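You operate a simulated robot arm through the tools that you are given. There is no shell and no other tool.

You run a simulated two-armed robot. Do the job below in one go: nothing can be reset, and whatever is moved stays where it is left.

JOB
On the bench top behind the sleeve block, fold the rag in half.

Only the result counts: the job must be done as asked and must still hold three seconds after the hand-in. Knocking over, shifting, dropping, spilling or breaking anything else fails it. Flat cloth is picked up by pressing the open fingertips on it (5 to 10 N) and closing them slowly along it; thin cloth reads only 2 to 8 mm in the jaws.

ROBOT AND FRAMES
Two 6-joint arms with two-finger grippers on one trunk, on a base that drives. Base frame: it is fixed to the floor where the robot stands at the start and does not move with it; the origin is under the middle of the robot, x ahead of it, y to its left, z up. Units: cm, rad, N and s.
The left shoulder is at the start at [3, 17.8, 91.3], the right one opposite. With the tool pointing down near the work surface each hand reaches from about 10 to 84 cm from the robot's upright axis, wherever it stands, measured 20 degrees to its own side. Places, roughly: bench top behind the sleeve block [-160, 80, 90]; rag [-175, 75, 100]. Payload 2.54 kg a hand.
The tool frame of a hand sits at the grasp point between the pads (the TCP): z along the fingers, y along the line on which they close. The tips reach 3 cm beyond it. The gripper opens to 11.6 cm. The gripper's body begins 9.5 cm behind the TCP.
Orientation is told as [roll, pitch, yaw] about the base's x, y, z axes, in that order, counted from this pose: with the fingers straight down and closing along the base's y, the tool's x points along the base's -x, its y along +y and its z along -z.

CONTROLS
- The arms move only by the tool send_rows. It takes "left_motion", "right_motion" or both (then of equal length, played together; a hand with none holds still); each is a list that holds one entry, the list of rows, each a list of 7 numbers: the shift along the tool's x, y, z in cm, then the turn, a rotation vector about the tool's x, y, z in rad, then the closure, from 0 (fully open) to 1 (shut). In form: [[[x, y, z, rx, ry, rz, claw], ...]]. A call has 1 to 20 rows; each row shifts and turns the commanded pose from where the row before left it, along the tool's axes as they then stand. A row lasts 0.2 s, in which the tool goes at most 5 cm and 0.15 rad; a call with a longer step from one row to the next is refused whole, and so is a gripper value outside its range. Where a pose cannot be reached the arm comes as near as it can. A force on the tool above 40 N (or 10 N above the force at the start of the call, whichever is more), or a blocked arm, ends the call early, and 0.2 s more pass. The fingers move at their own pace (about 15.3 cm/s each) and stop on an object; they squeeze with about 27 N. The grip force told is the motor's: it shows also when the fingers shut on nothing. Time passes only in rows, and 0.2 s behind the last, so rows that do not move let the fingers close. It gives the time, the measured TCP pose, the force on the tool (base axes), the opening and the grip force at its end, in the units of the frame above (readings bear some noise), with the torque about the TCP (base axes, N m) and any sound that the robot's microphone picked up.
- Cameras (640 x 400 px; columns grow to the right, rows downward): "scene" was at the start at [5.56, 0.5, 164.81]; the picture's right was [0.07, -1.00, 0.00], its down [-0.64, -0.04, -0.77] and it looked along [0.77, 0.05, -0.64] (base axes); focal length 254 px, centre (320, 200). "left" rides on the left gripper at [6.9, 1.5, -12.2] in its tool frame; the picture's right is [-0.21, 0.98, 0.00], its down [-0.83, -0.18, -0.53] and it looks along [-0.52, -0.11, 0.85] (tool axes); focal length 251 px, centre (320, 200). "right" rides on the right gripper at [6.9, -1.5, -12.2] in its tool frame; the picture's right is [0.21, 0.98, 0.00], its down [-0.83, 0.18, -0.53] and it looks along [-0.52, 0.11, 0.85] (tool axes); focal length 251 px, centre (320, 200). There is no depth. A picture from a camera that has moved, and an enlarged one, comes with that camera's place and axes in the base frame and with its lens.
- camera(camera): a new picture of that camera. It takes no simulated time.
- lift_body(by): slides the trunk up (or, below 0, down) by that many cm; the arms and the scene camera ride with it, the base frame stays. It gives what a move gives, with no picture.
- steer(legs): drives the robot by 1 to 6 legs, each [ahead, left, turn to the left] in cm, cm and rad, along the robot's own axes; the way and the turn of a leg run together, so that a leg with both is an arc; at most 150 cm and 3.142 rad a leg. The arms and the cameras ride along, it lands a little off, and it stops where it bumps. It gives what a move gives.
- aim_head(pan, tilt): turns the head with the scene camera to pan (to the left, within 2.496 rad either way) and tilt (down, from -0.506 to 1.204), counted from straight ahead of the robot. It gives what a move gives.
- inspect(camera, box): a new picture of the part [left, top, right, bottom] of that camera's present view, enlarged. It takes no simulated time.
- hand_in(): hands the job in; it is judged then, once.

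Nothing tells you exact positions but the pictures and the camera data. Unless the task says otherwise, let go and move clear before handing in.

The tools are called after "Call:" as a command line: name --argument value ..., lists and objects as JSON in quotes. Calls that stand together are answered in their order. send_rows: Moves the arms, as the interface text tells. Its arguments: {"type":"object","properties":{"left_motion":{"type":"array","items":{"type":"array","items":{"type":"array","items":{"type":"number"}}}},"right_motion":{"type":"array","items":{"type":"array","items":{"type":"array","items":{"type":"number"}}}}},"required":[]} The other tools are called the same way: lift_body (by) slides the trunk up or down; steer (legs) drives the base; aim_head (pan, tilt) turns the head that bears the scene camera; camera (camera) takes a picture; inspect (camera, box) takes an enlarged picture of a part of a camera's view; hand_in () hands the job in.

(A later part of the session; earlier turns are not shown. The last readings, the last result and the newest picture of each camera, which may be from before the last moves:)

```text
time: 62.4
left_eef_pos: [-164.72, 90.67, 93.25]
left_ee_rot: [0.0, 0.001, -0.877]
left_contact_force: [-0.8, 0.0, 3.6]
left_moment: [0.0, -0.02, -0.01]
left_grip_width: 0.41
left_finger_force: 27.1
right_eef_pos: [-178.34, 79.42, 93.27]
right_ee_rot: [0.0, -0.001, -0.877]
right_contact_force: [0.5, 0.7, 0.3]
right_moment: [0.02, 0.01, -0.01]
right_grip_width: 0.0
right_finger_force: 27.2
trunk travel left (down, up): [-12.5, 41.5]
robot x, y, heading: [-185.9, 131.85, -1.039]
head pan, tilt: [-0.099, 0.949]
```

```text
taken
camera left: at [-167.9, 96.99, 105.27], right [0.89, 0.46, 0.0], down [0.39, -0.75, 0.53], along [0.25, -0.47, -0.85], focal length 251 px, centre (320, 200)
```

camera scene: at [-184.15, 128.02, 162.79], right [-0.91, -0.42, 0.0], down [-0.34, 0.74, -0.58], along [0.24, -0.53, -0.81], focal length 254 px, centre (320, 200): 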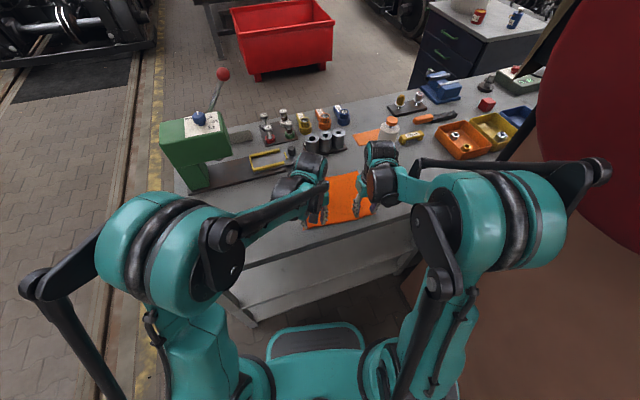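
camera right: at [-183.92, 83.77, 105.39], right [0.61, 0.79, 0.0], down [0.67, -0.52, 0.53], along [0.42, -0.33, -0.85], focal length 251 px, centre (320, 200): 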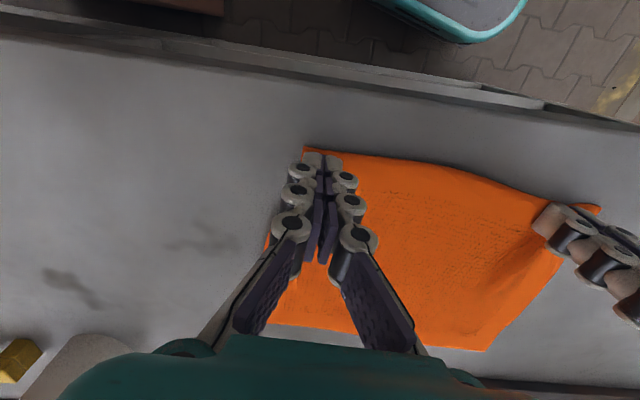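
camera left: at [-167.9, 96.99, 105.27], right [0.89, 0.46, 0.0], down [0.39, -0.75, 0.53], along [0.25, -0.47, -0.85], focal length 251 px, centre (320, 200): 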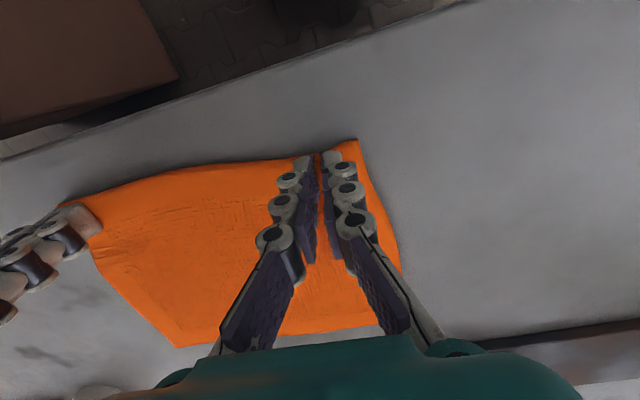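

The left hand has the cloth (0.41 cm in the jaws), but the right closed on nothing and just slid the corner inward. I'll keep the left hand holding, lift and reopen the right, move it about 2.8 cm along the edge, and try again.

Call:
send_rows --right_motion '[[[0, 0, -0.5, 0, 0, 0, 1.0], [0, 0, -0.7, 0, 0, 0, 1.0], [0, 0, -0.8, 0, 0, 0, 0.8], [0, 0, 0, 0, 0, 0, 0.57], [0.15, 1.4, 0, 0, 0, 0, 0.57], [0.15, 1.35, 0, 0, 0, 0, 0.57], [0, 0, 0, 0, 0, 0, 0.57]]]' --left_motion '[[[0, 0, 0, 0, 0, 0, 1.0], [0, 0, 0, 0, 0, 0, 1.0], [0, 0, 0, 0, 0, 0, 1.0], [0, 0, 0, 0, 0, 0, 1.0], [0, 0, 0, 0, 0, 0, 1.0], [0, 0, 0, 0, 0, 0, 1.0], [0, 0, 0, 0, 0, 0, 1.0]]]'

Call:
camera --camera "right"

Call:
camera --camera "scene"

```text
time: 64.0
left_eef_pos: [-164.65, 90.79, 93.23]
left_ee_rot: [0.0, -0.001, -0.877]
left_contact_force: [-0.3, -0.1, 2.6]
left_moment: [-0.01, -0.02, -0.03]
left_grip_width: 0.39
left_finger_force: 26.7
right_eef_pos: [-176.36, 81.44, 95.36]
right_ee_rot: [0.001, 0.001, -0.874]
right_contact_force: [-0.6, 0.6, 0.7]
right_moment: [-0.01, -0.01, 0.0]
right_grip_width: 4.98
right_finger_force: 0.1
trunk travel left (down, up): [-12.5, 41.5]
robot x, y, heading: [-185.7, 132.37, -1.041]
head pan, tilt: [-0.099, 0.949]
```

```text
taken
camera right: at [-181.96, 85.83, 107.51], right [0.61, 0.79, 0.0], down [0.67, -0.52, 0.53], along [0.42, -0.33, -0.85], focal length 251 px, centre (320, 200)
```

right: 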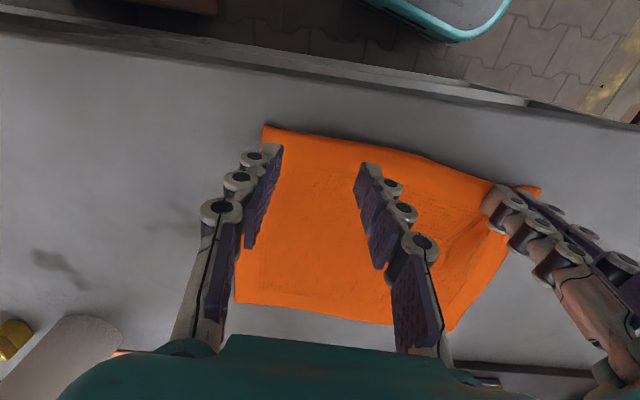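

```text
taken
camera scene: at [-184.14, 127.92, 162.78], right [-0.91, -0.42, 0.0], down [-0.34, 0.74, -0.58], along [0.24, -0.53, -0.81], focal length 254 px, centre (320, 200)
```

scene: 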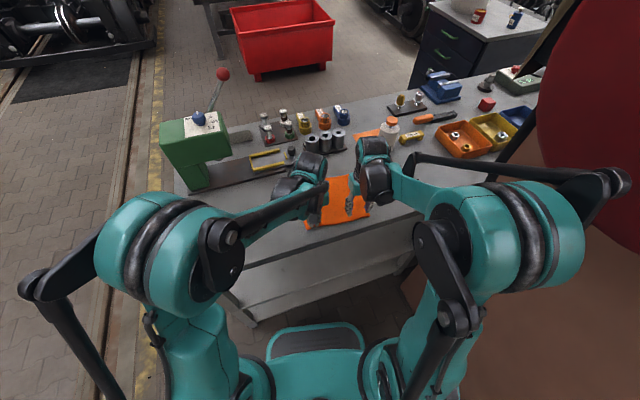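

The corner is now about 4.3 cm outside the right hand's centre and the cloth is still flat. I'll open slightly wider, shift half a cm towards the edge, and lower to contact.

Call:
send_rows --right_motion '[[[0.25, 0, 0.6, 0, 0, 0, 0.48], [0.2, 0, 0.6, 0, 0, 0, 0.48], [0, 0, 0.5, 0, 0, 0, 0.48], [0, 0, 0.2, 0, 0, 0, 0.48], [0, 0, 0.1, 0, 0, 0, 0.48], [0, 0, 0, 0, 0, 0, 0.48]]]' --left_motion '[[[0, 0, 0, 0, 0, 0, 1.0], [0, 0, 0, 0, 0, 0, 1.0], [0, 0, 0, 0, 0, 0, 1.0], [0, 0, 0, 0, 0, 0, 1.0], [0, 0, 0, 0, 0, 0, 1.0], [0, 0, 0, 0, 0, 0, 1.0]]]'

```text
time: 65.4
left_eef_pos: [-164.72, 90.62, 93.27]
left_ee_rot: [0.0, 0.0, -0.876]
left_contact_force: [0.2, -0.2, 5.5]
left_moment: [-0.01, -0.03, 0.03]
left_grip_width: 0.42
left_finger_force: 27.4
right_eef_pos: [-176.72, 81.81, 93.32]
right_ee_rot: [0.001, 0.0, -0.875]
right_contact_force: [-0.4, 0.7, 0.6]
right_moment: [0.0, -0.02, -0.02]
right_grip_width: 6.07
right_finger_force: 0.3
trunk travel left (down, up): [-12.5, 41.5]
robot x, y, heading: [-185.91, 132.01, -1.044]
head pan, tilt: [-0.099, 0.949]
```

Call:
send_rows --right_motion '[[[0, 0, 0.1, 0, 0, 0, 0.48], [0, 0, 0.05, 0, 0, 0, 0.48], [0, 0, 0, 0, 0, 0, 0.48]]]' --left_motion '[[[0, 0, 0, 0, 0, 0, 1.0], [0, 0, 0, 0, 0, 0, 1.0], [0, 0, 0, 0, 0, 0, 1.0]]]'

```text
time: 66.2
left_eef_pos: [-164.8, 90.7, 93.19]
left_ee_rot: [-0.001, 0.0, -0.877]
left_contact_force: [0.3, -0.4, 3.7]
left_moment: [0.0, -0.03, -0.01]
left_grip_width: 0.41
left_finger_force: 27.1
right_eef_pos: [-176.78, 81.71, 93.21]
right_ee_rot: [0.0, -0.001, -0.876]
right_contact_force: [0.9, -1.0, 4.1]
right_moment: [0.01, -0.03, 0.03]
right_grip_width: 6.1
right_finger_force: 0.5
trunk travel left (down, up): [-12.5, 41.5]
robot x, y, heading: [-185.82, 131.66, -1.039]
head pan, tilt: [-0.099, 0.949]
```

Call:
send_rows --right_motion '[[[0, 0, 0.08, 0, 0, 0, 0.48], [0, 0, 0, 0, 0, 0, 0.48], [0, 0, 0, 0, 0, 0, 0.48]]]' --left_motion '[[[0, 0, 0, 0, 0, 0, 1.0], [0, 0, 0, 0, 0, 0, 1.0], [0, 0, 0, 0, 0, 0, 1.0]]]'

```text
time: 67.0
left_eef_pos: [-164.71, 90.79, 93.3]
left_ee_rot: [-0.001, -0.002, -0.875]
left_contact_force: [0.1, -0.8, 1.8]
left_moment: [-0.02, -0.02, -0.02]
left_grip_width: 0.4
left_finger_force: 27.5
right_eef_pos: [-176.62, 81.84, 93.09]
right_ee_rot: [0.001, -0.001, -0.876]
right_contact_force: [1.3, -0.8, 9.4]
right_moment: [0.09, -0.14, 0.01]
right_grip_width: 5.91
right_finger_force: 0.1
trunk travel left (down, up): [-12.5, 41.5]
robot x, y, heading: [-185.57, 131.85, -1.037]
head pan, tilt: [-0.099, 0.949]
```

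The right hand now presses with about 9 N. I'll close it slowly, in two stages, watching the force and width.

Call:
send_rows --right_motion '[[[0, 0, 0, 0, 0, 0, 0.5], [0, 0, 0, 0, 0, 0, 0.52], [0, 0, 0, 0, 0, 0, 0.54], [0, 0, 0, 0, 0, 0, 0.56], [0, 0, 0, 0, 0, 0, 0.58], [0, 0, 0, 0, 0, 0, 0.6], [0, 0, 0, 0, 0, 0, 0.62], [0, 0, 0, 0, 0, 0, 0.64], [0, 0, 0, 0, 0, 0, 0.66], [0, 0, 0, 0, 0, 0, 0.68], [0, 0, 0, 0, 0, 0, 0.7], [0, 0, 0, 0, 0, 0, 0.72], [0, 0, 0, 0, 0, 0, 0.74], [0, 0, 0, 0, 0, 0, 0.76], [0, 0, 0, 0, 0, 0, 0.78]]]' --left_motion '[[[0, 0, 0, 0, 0, 0, 1], [0, 0, 0, 0, 0, 0, 1], [0, 0, 0, 0, 0, 0, 1], [0, 0, 0, 0, 0, 0, 1], [0, 0, 0, 0, 0, 0, 1], [0, 0, 0, 0, 0, 0, 1], [0, 0, 0, 0, 0, 0, 1], [0, 0, 0, 0, 0, 0, 1], [0, 0, 0, 0, 0, 0, 1], [0, 0, 0, 0, 0, 0, 1], [0, 0, 0, 0, 0, 0, 1], [0, 0, 0, 0, 0, 0, 1], [0, 0, 0, 0, 0, 0, 1], [0, 0, 0, 0, 0, 0, 1], [0, 0, 0, 0, 0, 0, 1]]]'

Call:
camera --camera "right"

```text
time: 68.7
left_eef_pos: [-164.74, 90.61, 93.26]
left_ee_rot: [-0.004, -0.003, -0.88]
left_contact_force: [-13.0, -10.6, 3.0]
left_moment: [-0.32, 0.38, 0.01]
left_grip_width: 0.42
left_finger_force: 27.1
right_eef_pos: [-176.38, 82.01, 93.25]
right_ee_rot: [0.007, 0.002, -0.872]
right_contact_force: [14.7, 13.5, 19.6]
right_moment: [0.38, -0.54, 0.07]
right_grip_width: 0.74
right_finger_force: 26.8
trunk travel left (down, up): [-12.5, 41.5]
robot x, y, heading: [-185.71, 131.91, -1.04]
head pan, tilt: [-0.099, 0.949]
stopped in row 8 (right hand): the force on the tool passed its limit at 46 N (the readings are from after the stop); the commanded pose is now the measured one
```

```text
taken
camera right: at [-182.07, 86.36, 105.32], right [0.61, 0.79, 0.01], down [0.67, -0.52, 0.54], along [0.43, -0.32, -0.84], focal length 251 px, centre (320, 200)
```

right: 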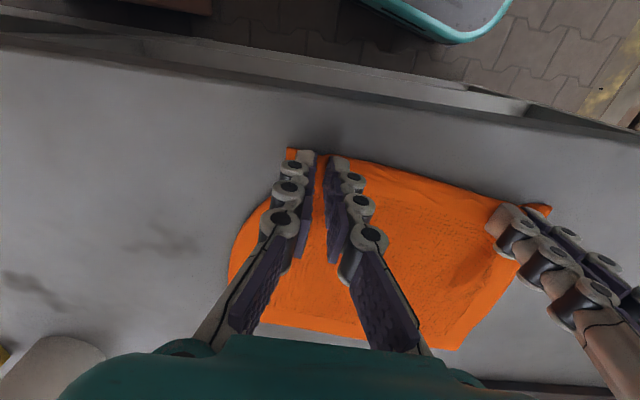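

The right jaws now hold a gathered fold (0.74 cm at full squeeze), but the cloth is pulled tight between the hands. I'll keep both grips shut and ease the hands a little towards each other and slightly up to relieve the tension.

Call:
send_rows --right_motion '[[[0, 0.15, -0.05, 0, 0, 0, 1.0], [0, 0.15, -0.05, 0, 0, 0, 1.0], [0, 0.15, 0, 0, 0, 0, 1.0], [0, 0.15, 0, 0, 0, 0, 1.0], [0, 0, 0, 0, 0, 0, 1.0]]]' --left_motion '[[[0, -0.1, 0, 0, 0, 0, 1.0], [0, -0.1, 0, 0, 0, 0, 1.0], [0, -0.1, 0, 0, 0, 0, 1.0], [0, 0, 0, 0, 0, 0, 1.0], [0, 0, 0, 0, 0, 0, 1.0]]]'

Call:
camera --camera "right"

Call:
camera --camera "left"

```text
time: 69.9
left_eef_pos: [-164.99, 90.44, 93.31]
left_ee_rot: [0.0, 0.0, -0.877]
left_contact_force: [-12.3, -9.3, 2.3]
left_moment: [-0.28, 0.42, -0.01]
left_grip_width: 0.46
left_finger_force: 27.0
right_eef_pos: [-176.24, 82.05, 93.25]
right_ee_rot: [0.002, 0.001, -0.876]
right_contact_force: [11.1, 9.4, 8.7]
right_moment: [0.21, -0.33, 0.07]
right_grip_width: 0.45
right_finger_force: 27.1
trunk travel left (down, up): [-12.5, 41.5]
robot x, y, heading: [-185.86, 131.75, -1.04]
head pan, tilt: [-0.099, 0.949]
```

```text
taken
camera right: at [-181.8, 86.54, 105.39], right [0.61, 0.79, 0.0], down [0.67, -0.52, 0.53], along [0.42, -0.33, -0.85], focal length 251 px, centre (320, 200)
```

right: 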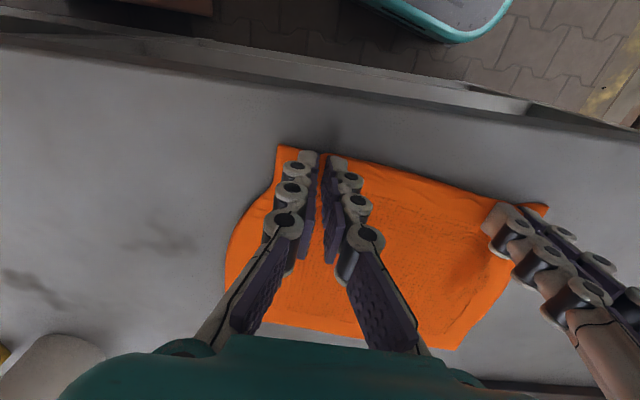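

```text
taken
camera left: at [-168.07, 96.82, 105.33], right [0.89, 0.46, 0.0], down [0.39, -0.75, 0.53], along [0.25, -0.47, -0.85], focal length 251 px, centre (320, 200)
```

left: 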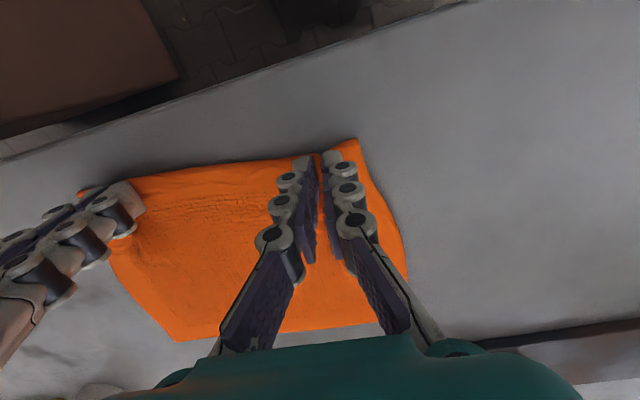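

Both hands now hold the cloth (0.45 cm each), with about 15 N of tension between them. I'll bring them another centimetre closer to slacken it.

Call:
send_rows --right_motion '[[[0, 0.15, -0.05, 0, 0, 0, 1.0], [0, 0.15, -0.05, 0, 0, 0, 1.0], [0, 0.15, 0, 0, 0, 0, 1.0], [0, 0, 0, 0, 0, 0, 1.0]]]' --left_motion '[[[0, -0.15, 0, 0, 0, 0, 1.0], [0, -0.15, 0, 0, 0, 0, 1.0], [0, -0.15, 0, 0, 0, 0, 1.0], [0, 0, 0, 0, 0, 0, 1.0]]]'

```text
time: 70.9
left_eef_pos: [-165.18, 90.38, 93.31]
left_ee_rot: [0.001, 0.0, -0.877]
left_contact_force: [1.0, 0.0, 2.4]
left_moment: [-0.02, -0.03, -0.01]
left_grip_width: 0.42
left_finger_force: 27.4
right_eef_pos: [-175.73, 82.51, 93.38]
right_ee_rot: [0.001, 0.0, -0.877]
right_contact_force: [-0.7, -0.4, 1.9]
right_moment: [-0.02, 0.07, -0.03]
right_grip_width: 0.38
right_finger_force: 27.6
trunk travel left (down, up): [-12.5, 41.5]
robot x, y, heading: [-185.67, 131.67, -1.039]
head pan, tilt: [-0.099, 0.949]
```

The tension is gone and both grips hold. I'll take a closer look at the rag from above before starting the fold.

Call:
inspect --camera "scene" --box '[260, 140, 420, 240]'

Call:
camera --camera "right"

```text
4.00 times, centred on (340, 190) of scene
camera zoom: at [-184.13, 127.93, 162.78], right [-0.91, -0.42, 0.0], down [-0.34, 0.74, -0.58], along [0.24, -0.53, -0.81], focal length 1015 px, centre (240, 240)
```

zoom: 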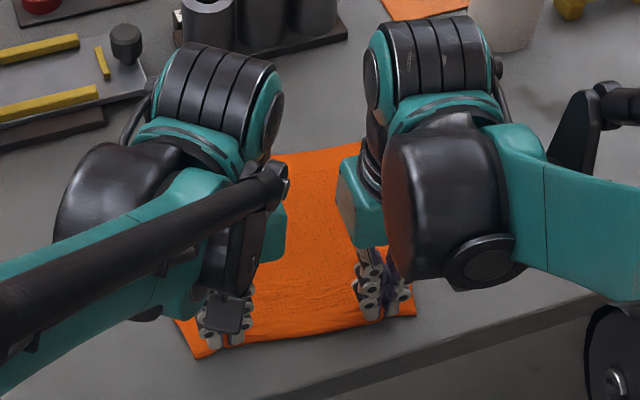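

```text
taken
camera right: at [-181.38, 86.9, 105.49], right [0.61, 0.79, 0.0], down [0.67, -0.52, 0.53], along [0.42, -0.33, -0.85], focal length 251 px, centre (320, 200)
```

right: 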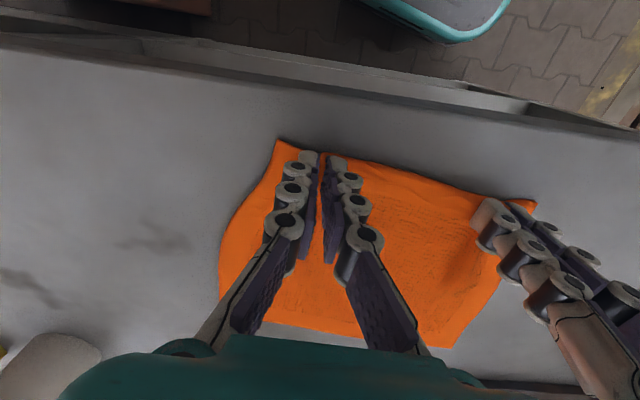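

Both hands hold the near edge symmetrically; the far edge lies about 17 cm beyond the grips. I'll start lifting both hands together along an arc, with a first small portion to check that the grips hold.

Call:
send_rows --right_motion '[[[-0.07, 0, -0.98, 0, 0, 0, 1.0], [-0.22, -0.01, -0.96, 0, 0, 0, 1.0], [-0.36, -0.02, -0.93, 0, 0, 0, 1.0], [-0.49, -0.03, -0.88, 0, 0, 0, 1.0], [0, 0, 0, 0, 0, 0, 1.0]]]' --left_motion '[[[-0.07, 0, -0.98, 0, 0, 0, 1.0], [-0.22, -0.01, -0.96, 0, 0, 0, 1.0], [-0.36, -0.02, -0.93, 0, 0, 0, 1.0], [-0.49, -0.03, -0.88, 0, 0, 0, 1.0], [0, 0, 0, 0, 0, 0, 1.0]]]'

Call:
camera --camera "right"

Call:
camera --camera "left"

Call:
inspect --camera "scene" --box '[260, 140, 420, 240]'

```text
time: 72.1
left_eef_pos: [-164.69, 89.26, 96.97]
left_ee_rot: [0.0, 0.0, -0.877]
left_contact_force: [-0.9, -0.9, 0.2]
left_moment: [0.05, -0.02, -0.03]
left_grip_width: 0.46
left_finger_force: 27.0
right_eef_pos: [-175.09, 81.6, 97.13]
right_ee_rot: [0.004, -0.001, -0.877]
right_contact_force: [0.2, 0.4, -1.4]
right_moment: [-0.04, 0.02, -0.04]
right_grip_width: 0.4
right_finger_force: 27.0
trunk travel left (down, up): [-12.5, 41.5]
robot x, y, heading: [-185.71, 131.76, -1.042]
head pan, tilt: [-0.099, 0.949]
```

```text
taken
camera right: at [-180.64, 85.97, 109.18], right [0.61, 0.79, 0.0], down [0.67, -0.52, 0.53], along [0.42, -0.33, -0.85], focal length 251 px, centre (320, 200)
```

right: 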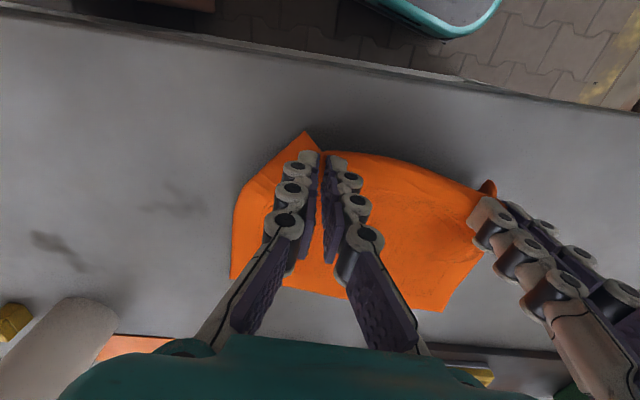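

```text
taken
camera left: at [-167.91, 95.6, 108.97], right [0.89, 0.46, 0.0], down [0.39, -0.75, 0.53], along [0.25, -0.47, -0.85], focal length 251 px, centre (320, 200)
```

left: 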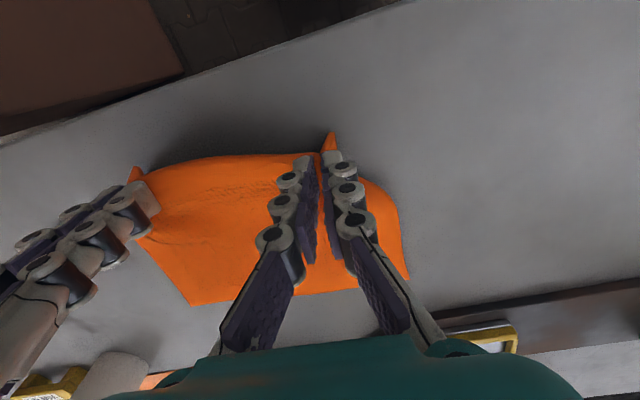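

```text
4.00 times, centred on (340, 190) of scene
camera zoom: at [-184.13, 127.89, 162.78], right [-0.91, -0.42, 0.0], down [-0.34, 0.74, -0.58], along [0.24, -0.53, -0.81], focal length 1015 px, centre (240, 240)
```

zoom: 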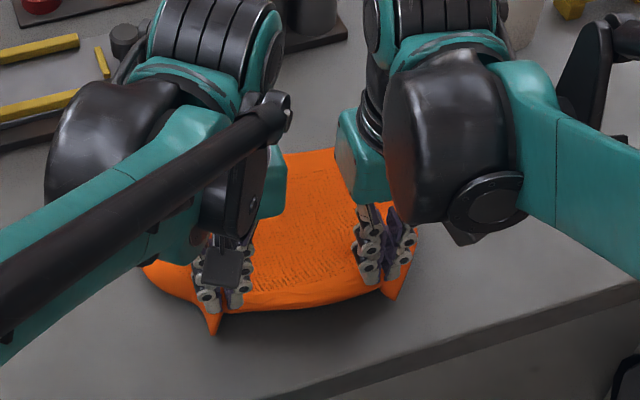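

Both corners lift cleanly with firm grips. Continuing the arc up to its top.

Call:
send_rows --right_motion '[[[-0.61, -0.02, -0.82, 0, 0, 0, 1.0], [-0.73, -0.02, -0.74, 0, 0, 0, 1.0], [-0.83, -0.03, -0.65, 0, 0, 0, 1.0], [-0.92, -0.03, -0.55, 0, 0, 0, 1.0], [-0.99, -0.03, -0.43, 0, 0, 0, 1.0], [-1.05, -0.03, -0.32, 0, 0, 0, 1.0], [-1.08, -0.03, -0.19, 0, 0, 0, 1.0], [-1.1, -0.03, -0.06, 0, 0, 0, 1.0], [0, 0, 0, 0, 0, 0, 1.0]]]' --left_motion '[[[-0.61, -0.02, -0.82, 0, 0, 0, 1.0], [-0.73, -0.02, -0.74, 0, 0, 0, 1.0], [-0.83, -0.03, -0.65, 0, 0, 0, 1.0], [-0.92, -0.03, -0.55, 0, 0, 0, 1.0], [-0.99, -0.03, -0.43, 0, 0, 0, 1.0], [-1.05, -0.03, -0.32, 0, 0, 0, 1.0], [-1.08, -0.03, -0.19, 0, 0, 0, 1.0], [-1.1, -0.03, -0.06, 0, 0, 0, 1.0], [0, 0, 0, 0, 0, 0, 1.0]]]'

Call:
camera --camera "right"

Call:
camera --camera "left"

Call:
camera --camera "scene"

```text
time: 74.1
left_eef_pos: [-160.06, 83.44, 100.47]
left_ee_rot: [0.001, 0.0, -0.874]
left_contact_force: [-1.5, 0.1, -0.4]
left_moment: [0.05, 0.01, -0.02]
left_grip_width: 0.41
left_finger_force: 26.9
right_eef_pos: [-170.65, 75.94, 100.83]
right_ee_rot: [0.004, 0.001, -0.876]
right_contact_force: [-0.6, -0.1, 1.7]
right_moment: [-0.03, 0.06, -0.03]
right_grip_width: 0.34
right_finger_force: 25.6
trunk travel left (down, up): [-12.5, 41.5]
robot x, y, heading: [-185.66, 132.09, -1.04]
head pan, tilt: [-0.099, 0.949]
```

```text
taken
camera right: at [-176.28, 80.18, 112.91], right [0.61, 0.79, 0.0], down [0.67, -0.52, 0.53], along [0.42, -0.33, -0.85], focal length 251 px, centre (320, 200)
```

right: 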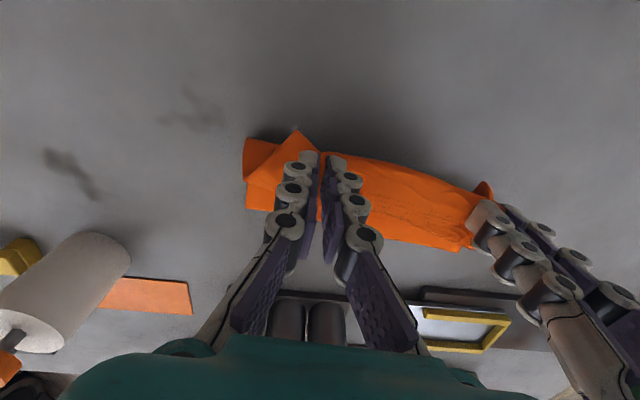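

```text
taken
camera left: at [-163.26, 89.66, 112.57], right [0.89, 0.46, 0.0], down [0.39, -0.75, 0.53], along [0.25, -0.47, -0.85], focal length 251 px, centre (320, 200)
```

left: 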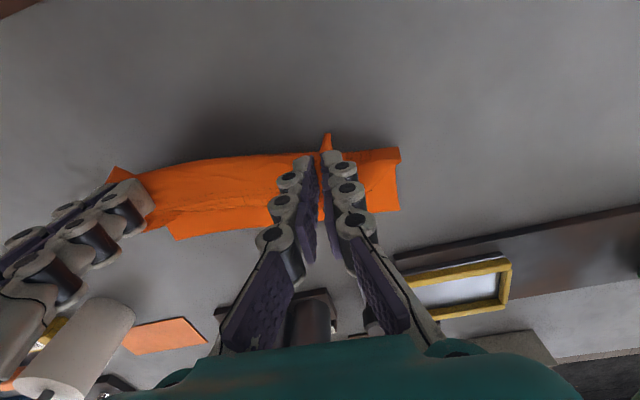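

```text
taken
camera scene: at [-184.15, 127.93, 162.78], right [-0.91, -0.42, 0.0], down [-0.34, 0.74, -0.58], along [0.24, -0.53, -0.81], focal length 254 px, centre (320, 200)
```

scene: 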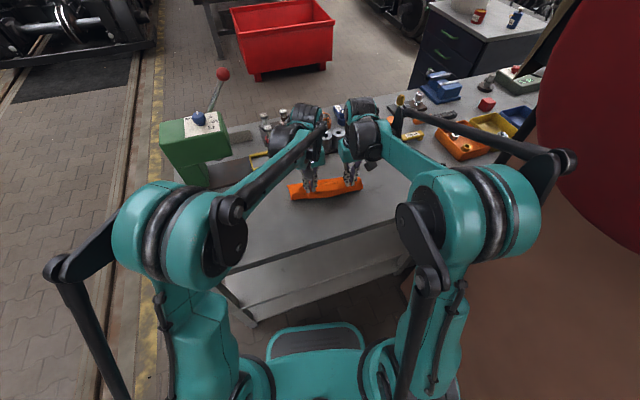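

The fold is forming well and the far edge hasn't moved: A(-169.1,64.6), D(-149.2,80.2). I'll bring both hands down along the second half of the arc towards the far edge, stopping just above the lower layer.

Call:
send_rows --right_motion '[[[-1.09, 0, 0.05, 0, 0, 0, 1.0], [-1.07, 0, 0.16, 0, 0, 0, 1.0], [-1.04, 0, 0.27, 0, 0, 0, 1.0], [-0.98, 0, 0.37, 0, 0, 0, 1.0], [-0.91, 0, 0.47, 0, 0, 0, 1.0], [-0.82, 0, 0.55, 0, 0, 0, 1.0], [-0.72, 0, 0.63, 0, 0, 0, 1.0], [-0.6, 0, 0.7, 0, 0, 0, 1.0], [-0.49, 0, 0.75, 0, 0, 0, 1.0], [-0.36, 0, 0.79, 0, 0, 0, 1.0], [-0.22, 0, 0.82, 0, 0, 0, 1.0], [-0.07, 0, 0.65, 0, 0, 0, 1.0], [0, 0, 0, 0, 0, 0, 1.0]]]' --left_motion '[[[-1.09, 0, 0.05, 0, 0, 0, 1.0], [-1.07, 0, 0.16, 0, 0, 0, 1.0], [-1.04, 0, 0.27, 0, 0, 0, 1.0], [-0.98, 0, 0.37, 0, 0, 0, 1.0], [-0.91, 0, 0.47, 0, 0, 0, 1.0], [-0.82, 0, 0.55, 0, 0, 0, 1.0], [-0.72, 0, 0.63, 0, 0, 0, 1.0], [-0.6, 0, 0.7, 0, 0, 0, 1.0], [-0.49, 0, 0.75, 0, 0, 0, 1.0], [-0.36, 0, 0.79, 0, 0, 0, 1.0], [-0.22, 0, 0.82, 0, 0, 0, 1.0], [-0.07, 0, 0.5, 0, 0, 0, 1.0], [0, 0, 0, 0, 0, 0, 1.0]]]'

Call:
camera --camera "right"

Call:
camera --camera "left"

Call:
inspect --camera "scene" --box '[260, 120, 420, 220]'

```text
time: 76.9
left_eef_pos: [-154.81, 77.11, 94.6]
left_ee_rot: [-0.001, 0.0, -0.877]
left_contact_force: [0.4, 0.2, 1.1]
left_moment: [0.04, -0.04, -0.03]
left_grip_width: 0.41
left_finger_force: 27.0
right_eef_pos: [-165.16, 69.16, 94.42]
right_ee_rot: [0.004, 0.001, -0.877]
right_contact_force: [-0.1, 0.5, 0.7]
right_moment: [0.01, 0.0, 0.0]
right_grip_width: 0.42
right_finger_force: 28.3
trunk travel left (down, up): [-12.5, 41.5]
robot x, y, heading: [-185.84, 131.97, -1.041]
head pan, tilt: [-0.099, 0.949]
```

```text
taken
camera right: at [-170.75, 73.62, 106.65], right [0.61, 0.79, 0.0], down [0.67, -0.52, 0.53], along [0.42, -0.33, -0.85], focal length 251 px, centre (320, 200)
```

right: 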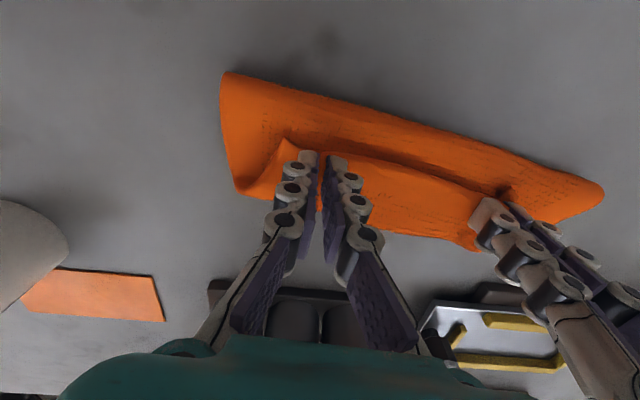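

```text
taken
camera left: at [-158.04, 83.27, 106.6], right [0.89, 0.46, 0.0], down [0.39, -0.75, 0.53], along [0.25, -0.47, -0.85], focal length 251 px, centre (320, 200)
```

left: 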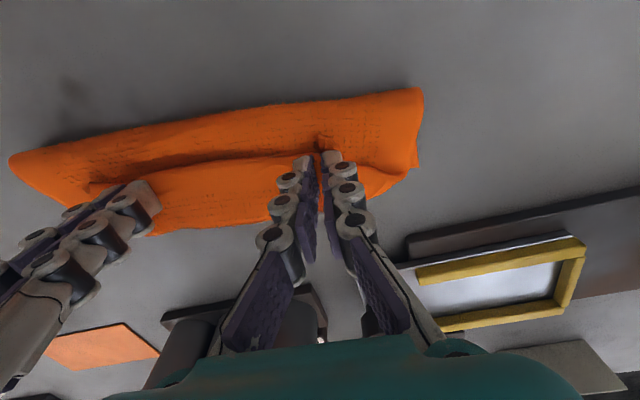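

```text
4.00 times, centred on (340, 170) of scene
camera zoom: at [-184.12, 127.89, 162.78], right [-0.91, -0.42, 0.0], down [-0.34, 0.74, -0.58], along [0.24, -0.53, -0.81], focal length 1015 px, centre (240, 320)
```

zoom: 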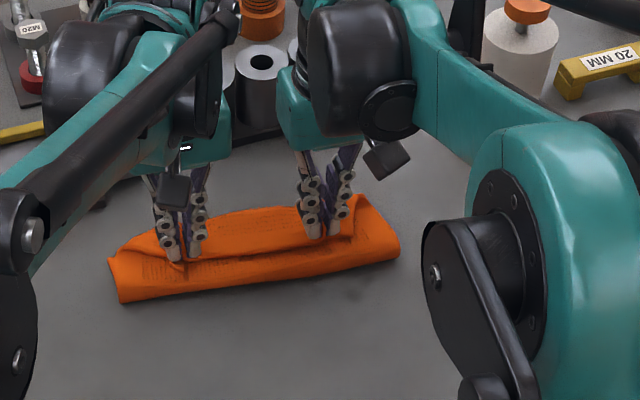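

The edge is now over the far side, with the fold standing as a soft loop. The upper edge is still about 2.5 cm short of the lower edge, so I'll carry both hands that bit further forward before lowering.

Call:
send_rows --right_motion '[[[-0.5, 0, 0, 0, 0, 0, 1.0], [-0.5, 0, 0, 0, 0, 0, 1.0], [-0.5, 0, 0, 0, 0, 0, 1.0], [-0.5, 0, 0, 0, 0, 0, 1.0], [-0.4, 0, 0, 0, 0, 0, 1.0], [0, 0, 0, 0, 0, 0, 1.0]]]' --left_motion '[[[-0.5, 0, 0, 0, 0, 0, 1.0], [-0.5, 0, 0, 0, 0, 0, 1.0], [-0.5, 0, 0, 0, 0, 0, 1.0], [-0.5, 0, 0, 0, 0, 0, 1.0], [-0.4, 0, 0, 0, 0, 0, 1.0], [0, 0, 0, 0, 0, 0, 1.0]]]'

Call:
camera --camera "right"

Call:
camera --camera "left"

Call:
inspect --camera "scene" --box '[260, 120, 420, 220]'

```text
time: 78.3
left_eef_pos: [-153.11, 75.26, 94.57]
left_ee_rot: [0.0, 0.0, -0.878]
left_contact_force: [-0.6, 0.0, 0.6]
left_moment: [0.01, -0.01, 0.02]
left_grip_width: 0.4
left_finger_force: 26.7
right_eef_pos: [-163.77, 67.52, 94.64]
right_ee_rot: [0.004, -0.002, -0.874]
right_contact_force: [1.1, 0.5, 0.3]
right_moment: [-0.01, 0.02, 0.0]
right_grip_width: 0.45
right_finger_force: 27.9
trunk travel left (down, up): [-12.5, 41.5]
robot x, y, heading: [-185.6, 131.89, -1.036]
head pan, tilt: [-0.099, 0.949]
```

```text
taken
camera right: at [-169.42, 71.84, 106.72], right [0.61, 0.79, 0.0], down [0.67, -0.52, 0.53], along [0.42, -0.33, -0.85], focal length 251 px, centre (320, 200)
```

right: 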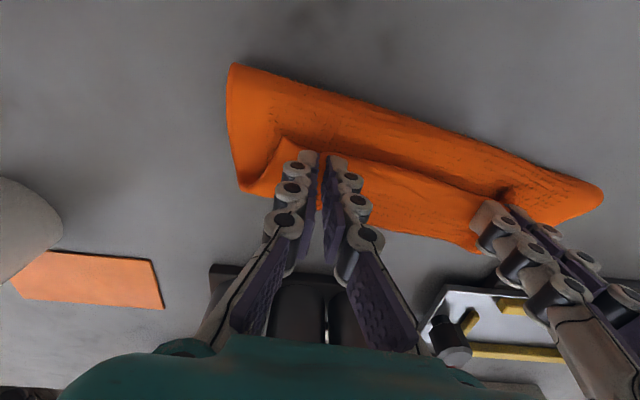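

```text
taken
camera left: at [-156.4, 81.5, 106.62], right [0.89, 0.46, 0.0], down [0.39, -0.75, 0.53], along [0.25, -0.47, -0.85], focal length 251 px, centre (320, 200)
```

left: 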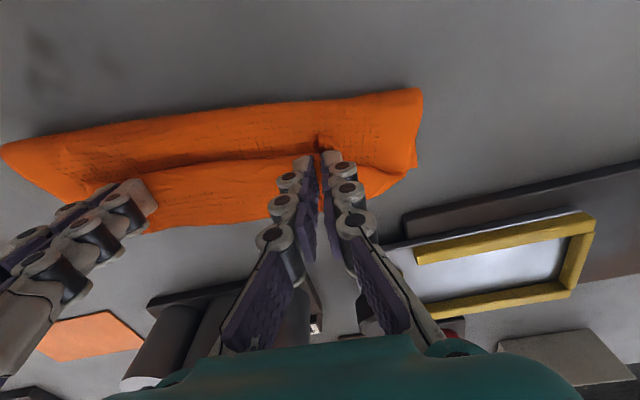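

```text
4.00 times, centred on (340, 170) of scene
camera zoom: at [-184.12, 127.9, 162.78], right [-0.91, -0.42, 0.0], down [-0.34, 0.74, -0.58], along [0.24, -0.53, -0.81], focal length 1015 px, centre (240, 320)
```

zoom: 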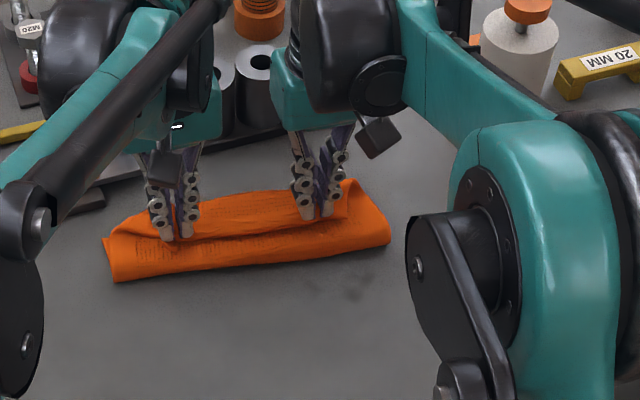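

Moving forward dragged the whole rag along instead of shortening the loop, so the upper edge is still about 2.5 cm short. I'll raise the hands to open up the loop, carry the edge further forward while high, and then come straight down.

Call:
send_rows --right_motion '[[[0.1, 0, -0.8, 0, 0, 0, 1.0], [0, 0, -1.0, 0, 0, 0, 1.0], [0, 0, -1.0, 0, 0, 0, 1.0], [0, 0, -1.0, 0, 0, 0, 1.0], [0, 0, -1.0, 0, 0, 0, 1.0], [0, 0, -0.7, 0, 0, 0, 1.0], [0, 0, 0, 0, 0, 0, 1.0]]]' --left_motion '[[[0.1, 0, -0.8, 0, 0, 0, 1.0], [0, 0, -1.0, 0, 0, 0, 1.0], [0, 0, -1.0, 0, 0, 0, 1.0], [0, 0, -1.0, 0, 0, 0, 1.0], [0, 0, -1.0, 0, 0, 0, 1.0], [0, 0, -0.7, 0, 0, 0, 1.0], [0, 0, 0, 0, 0, 0, 1.0]]]'

Call:
camera --camera "right"

Call:
camera --camera "left"

Call:
inspect --camera "scene" --box '[260, 120, 420, 220]'

```text
time: 79.9
left_eef_pos: [-153.26, 75.29, 100.29]
left_ee_rot: [0.0, 0.0, -0.877]
left_contact_force: [-0.2, -0.8, -0.6]
left_moment: [0.05, -0.03, -0.01]
left_grip_width: 0.42
left_finger_force: 27.2
right_eef_pos: [-163.78, 67.57, 100.04]
right_ee_rot: [0.003, -0.001, -0.876]
right_contact_force: [0.0, 0.3, 0.4]
right_moment: [-0.02, 0.01, 0.01]
right_grip_width: 0.37
right_finger_force: 26.3
trunk travel left (down, up): [-12.5, 41.5]
robot x, y, heading: [-185.68, 132.05, -1.037]
head pan, tilt: [-0.099, 0.949]
```

```text
taken
camera right: at [-169.4, 71.92, 112.2], right [0.61, 0.79, 0.0], down [0.67, -0.52, 0.53], along [0.42, -0.33, -0.85], focal length 251 px, centre (320, 200)
```

right: 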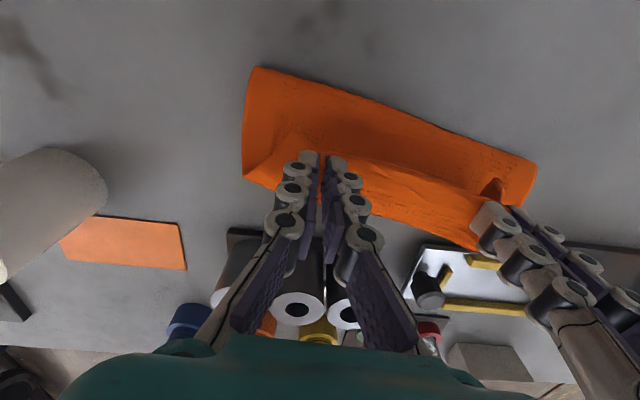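

```text
taken
camera left: at [-156.47, 81.54, 112.3], right [0.89, 0.46, 0.0], down [0.39, -0.75, 0.53], along [0.25, -0.47, -0.85], focal length 251 px, centre (320, 200)
```

left: 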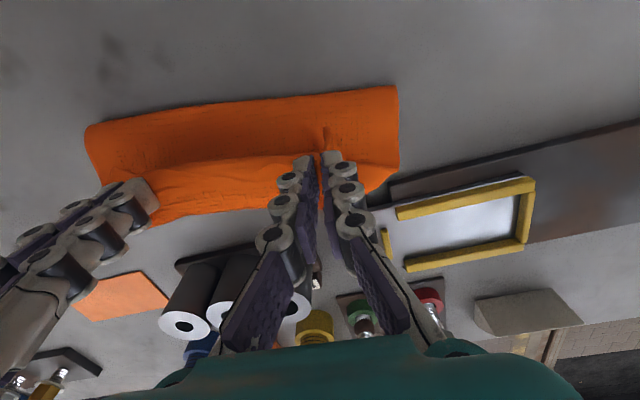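

```text
4.00 times, centred on (340, 170) of scene
camera zoom: at [-184.11, 127.87, 162.78], right [-0.91, -0.42, 0.0], down [-0.34, 0.74, -0.58], along [0.24, -0.53, -0.81], focal length 1015 px, centre (240, 320)
```

zoom: 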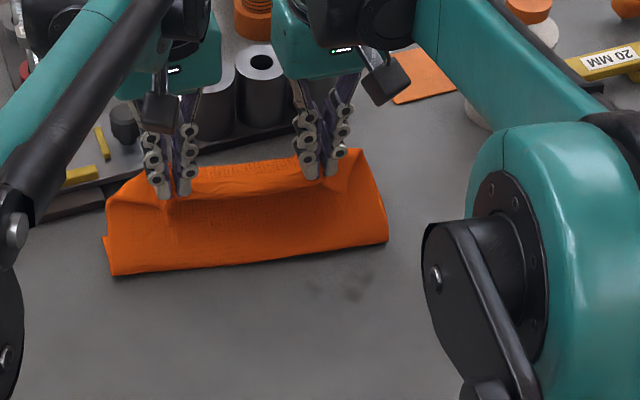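

With the hands raised, the fold line sits close to the middle of the rag and the upper half stands tilted over the lower half. I'll lower the tilted half gently along an arc about the fold line and look again before releasing.

Call:
send_rows --right_motion '[[[-0.5, 0, 0.3, 0, 0, 0, 1.0], [-0.5, 0, 0.35, 0, 0, 0, 1.0], [-0.5, 0, 0.45, 0, 0, 0, 1.0], [-0.5, 0, 0.5, 0, 0, 0, 1.0], [0, 0, 0, 0, 0, 0, 1.0]]]' --left_motion '[[[-0.5, 0, 0.3, 0, 0, 0, 1.0], [-0.5, 0, 0.35, 0, 0, 0, 1.0], [-0.5, 0, 0.45, 0, 0, 0, 1.0], [-0.5, 0, 0.5, 0, 0, 0, 1.0], [0, 0, 0, 0, 0, 0, 1.0]]]'

Call:
camera --camera "right"

Call:
camera --camera "left"

Call:
inspect --camera "scene" --box '[260, 120, 420, 220]'

```text
time: 81.1
left_eef_pos: [-152.03, 73.92, 98.63]
left_ee_rot: [-0.001, 0.001, -0.875]
left_contact_force: [-1.3, -1.1, 0.2]
left_moment: [0.0, 0.01, 0.02]
left_grip_width: 0.41
left_finger_force: 27.4
right_eef_pos: [-162.61, 65.99, 98.4]
right_ee_rot: [0.004, 0.001, -0.875]
right_contact_force: [1.1, -0.3, 0.0]
right_moment: [-0.04, 0.01, 0.01]
right_grip_width: 0.4
right_finger_force: 27.1
trunk travel left (down, up): [-12.5, 41.5]
robot x, y, heading: [-185.65, 132.2, -1.039]
head pan, tilt: [-0.099, 0.949]
```

```text
taken
camera right: at [-168.1, 70.34, 110.52], right [0.61, 0.79, 0.0], down [0.67, -0.52, 0.53], along [0.42, -0.33, -0.85], focal length 251 px, centre (320, 200)
```

right: 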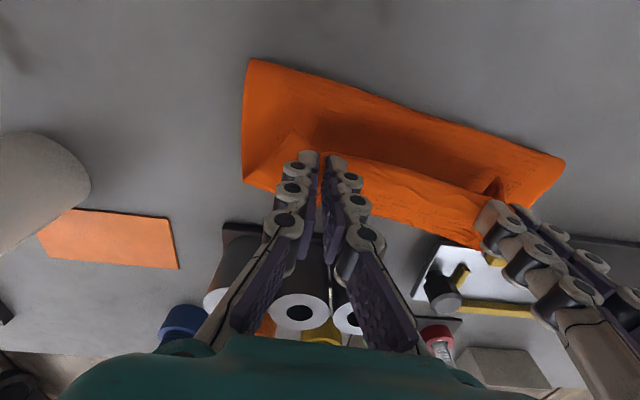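

```text
taken
camera left: at [-155.16, 80.19, 110.68], right [0.89, 0.46, 0.0], down [0.39, -0.75, 0.53], along [0.25, -0.47, -0.85], focal length 251 px, centre (320, 200)
```

left: 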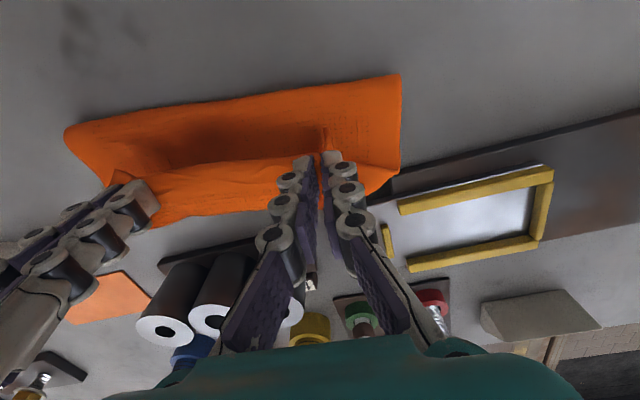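

```text
4.00 times, centred on (340, 170) of scene
camera zoom: at [-184.12, 127.9, 162.78], right [-0.91, -0.42, 0.0], down [-0.34, 0.74, -0.58], along [0.24, -0.53, -0.81], focal length 1015 px, centre (240, 320)
```

zoom: 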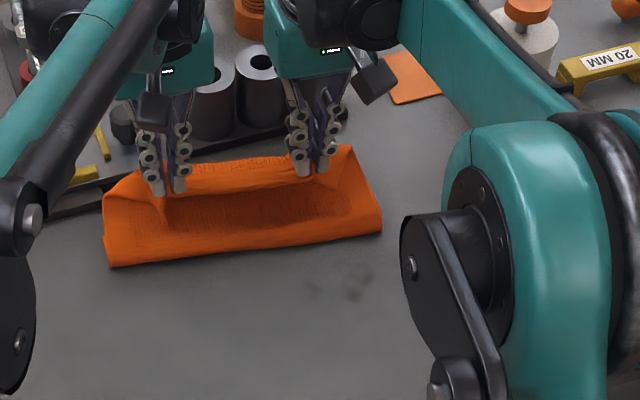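

The rag tends to slide forward as a whole, so I won't force it further; there's about 5 cm of space to the sleeve block. I'll lower the edge straight down onto the lower layer, then release and correct alignment with a hand pinning the lower layer.

Call:
send_rows --right_motion '[[[0, 0, 0.8, 0, 0, 0, 1.0], [0, 0, 0.9, 0, 0, 0, 1.0], [0, 0, 0.9, 0, 0, 0, 1.0], [0, 0, 0.9, 0, 0, 0, 1.0], [0, 0, 0.6, 0, 0, 0, 1.0], [0, 0, 0, 0, 0, 0, 1.0]]]' --left_motion '[[[0, 0, 0.8, 0, 0, 0, 1.0], [0, 0, 0.9, 0, 0, 0, 1.0], [0, 0, 0.9, 0, 0, 0, 1.0], [0, 0, 0.9, 0, 0, 0, 1.0], [0, 0, 0.8, 0, 0, 0, 1.0], [0, 0, 0, 0, 0, 0, 1.0]]]'

Call:
camera --camera "right"

Call:
camera --camera "left"

Call:
inspect --camera "scene" --box '[260, 120, 420, 220]'

```text
time: 82.5
left_eef_pos: [-151.92, 73.74, 94.18]
left_ee_rot: [0.001, -0.001, -0.875]
left_contact_force: [-0.4, -0.8, 0.9]
left_moment: [0.02, -0.02, 0.0]
left_grip_width: 0.42
left_finger_force: 26.9
right_eef_pos: [-162.58, 66.05, 94.4]
right_ee_rot: [0.003, 0.001, -0.876]
right_contact_force: [-0.9, 0.1, 1.0]
right_moment: [-0.01, 0.05, 0.0]
right_grip_width: 0.39
right_finger_force: 26.4
trunk travel left (down, up): [-12.5, 41.5]
robot x, y, heading: [-185.55, 132.22, -1.042]
head pan, tilt: [-0.099, 0.949]
```

```text
taken
camera right: at [-168.14, 70.39, 106.46], right [0.61, 0.79, 0.0], down [0.67, -0.52, 0.53], along [0.42, -0.33, -0.85], focal length 251 px, centre (320, 200)
```

right: 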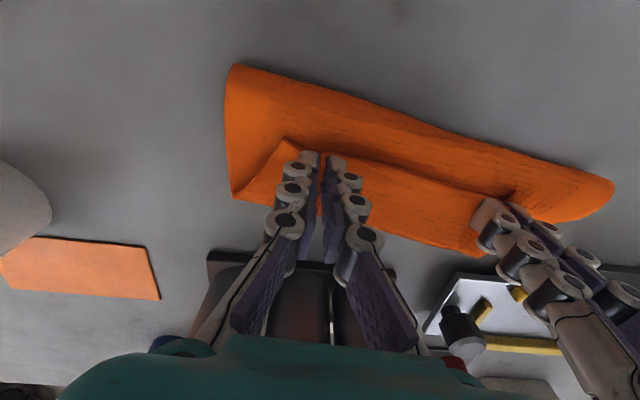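

```text
taken
camera left: at [-155.19, 80.13, 106.24], right [0.89, 0.46, 0.0], down [0.39, -0.75, 0.53], along [0.25, -0.47, -0.85], focal length 251 px, centre (320, 200)
```

left: 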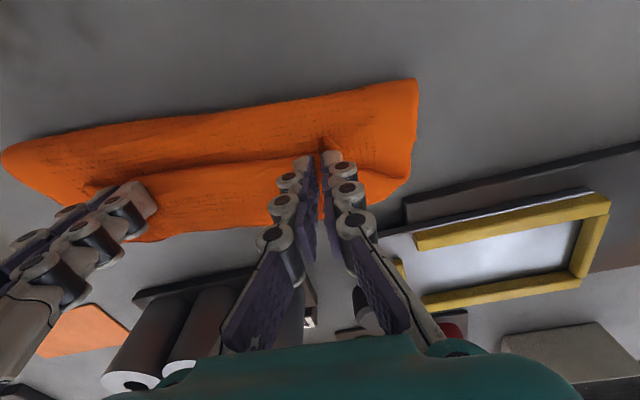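

```text
4.00 times, centred on (340, 170) of scene
camera zoom: at [-184.12, 127.89, 162.78], right [-0.91, -0.42, 0.0], down [-0.34, 0.74, -0.58], along [0.24, -0.53, -0.81], focal length 1015 px, centre (240, 320)
```

zoom: 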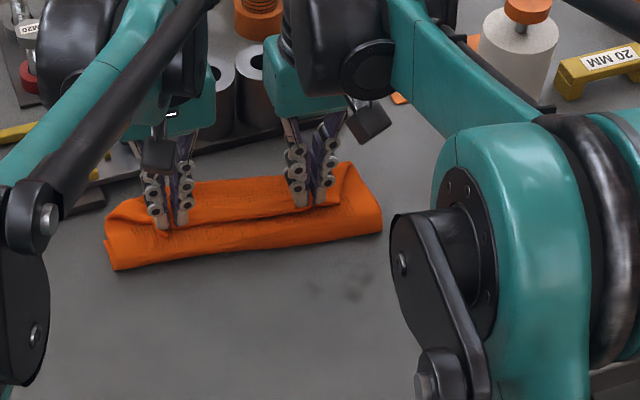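

The edge is down on the lower layer. I'll zoom in to see where the upper edge lies relative to the lower one.

Call:
inspect --camera "right" --box '[210, 50, 530, 270]'

Call:
inspect --camera "left" --box '[100, 60, 440, 270]'

```text
1.82 times, centred on (370, 160) of right
camera zoom: at [-168.14, 70.39, 106.46], right [0.61, 0.79, 0.0], down [0.67, -0.52, 0.53], along [0.42, -0.33, -0.85], focal length 457 px, centre (229, 273)
```

zoom: 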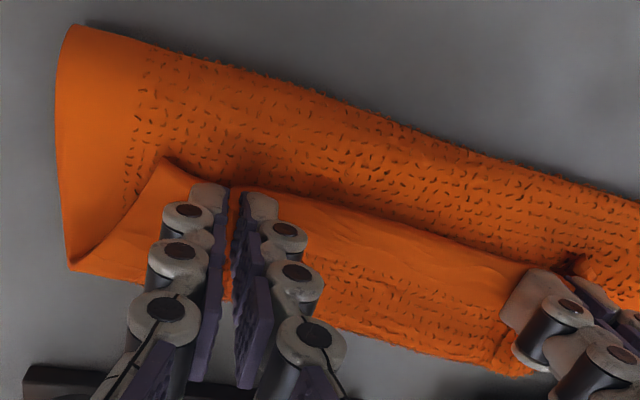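

```text
1.88 times, centred on (270, 165) of left
camera zoom: at [-155.19, 80.13, 106.24], right [0.89, 0.46, 0.0], down [0.39, -0.75, 0.53], along [0.25, -0.47, -0.85], focal length 473 px, centre (414, 266)
```

zoom: 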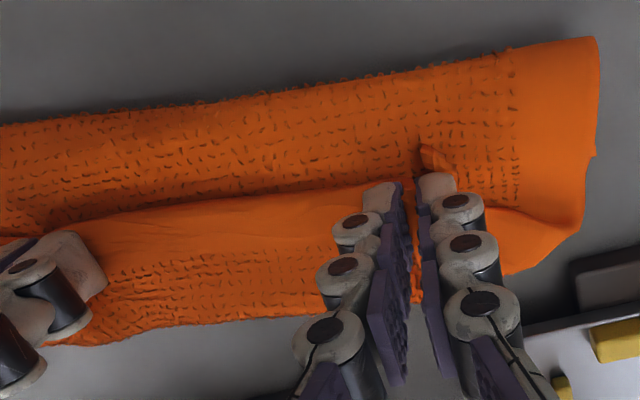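

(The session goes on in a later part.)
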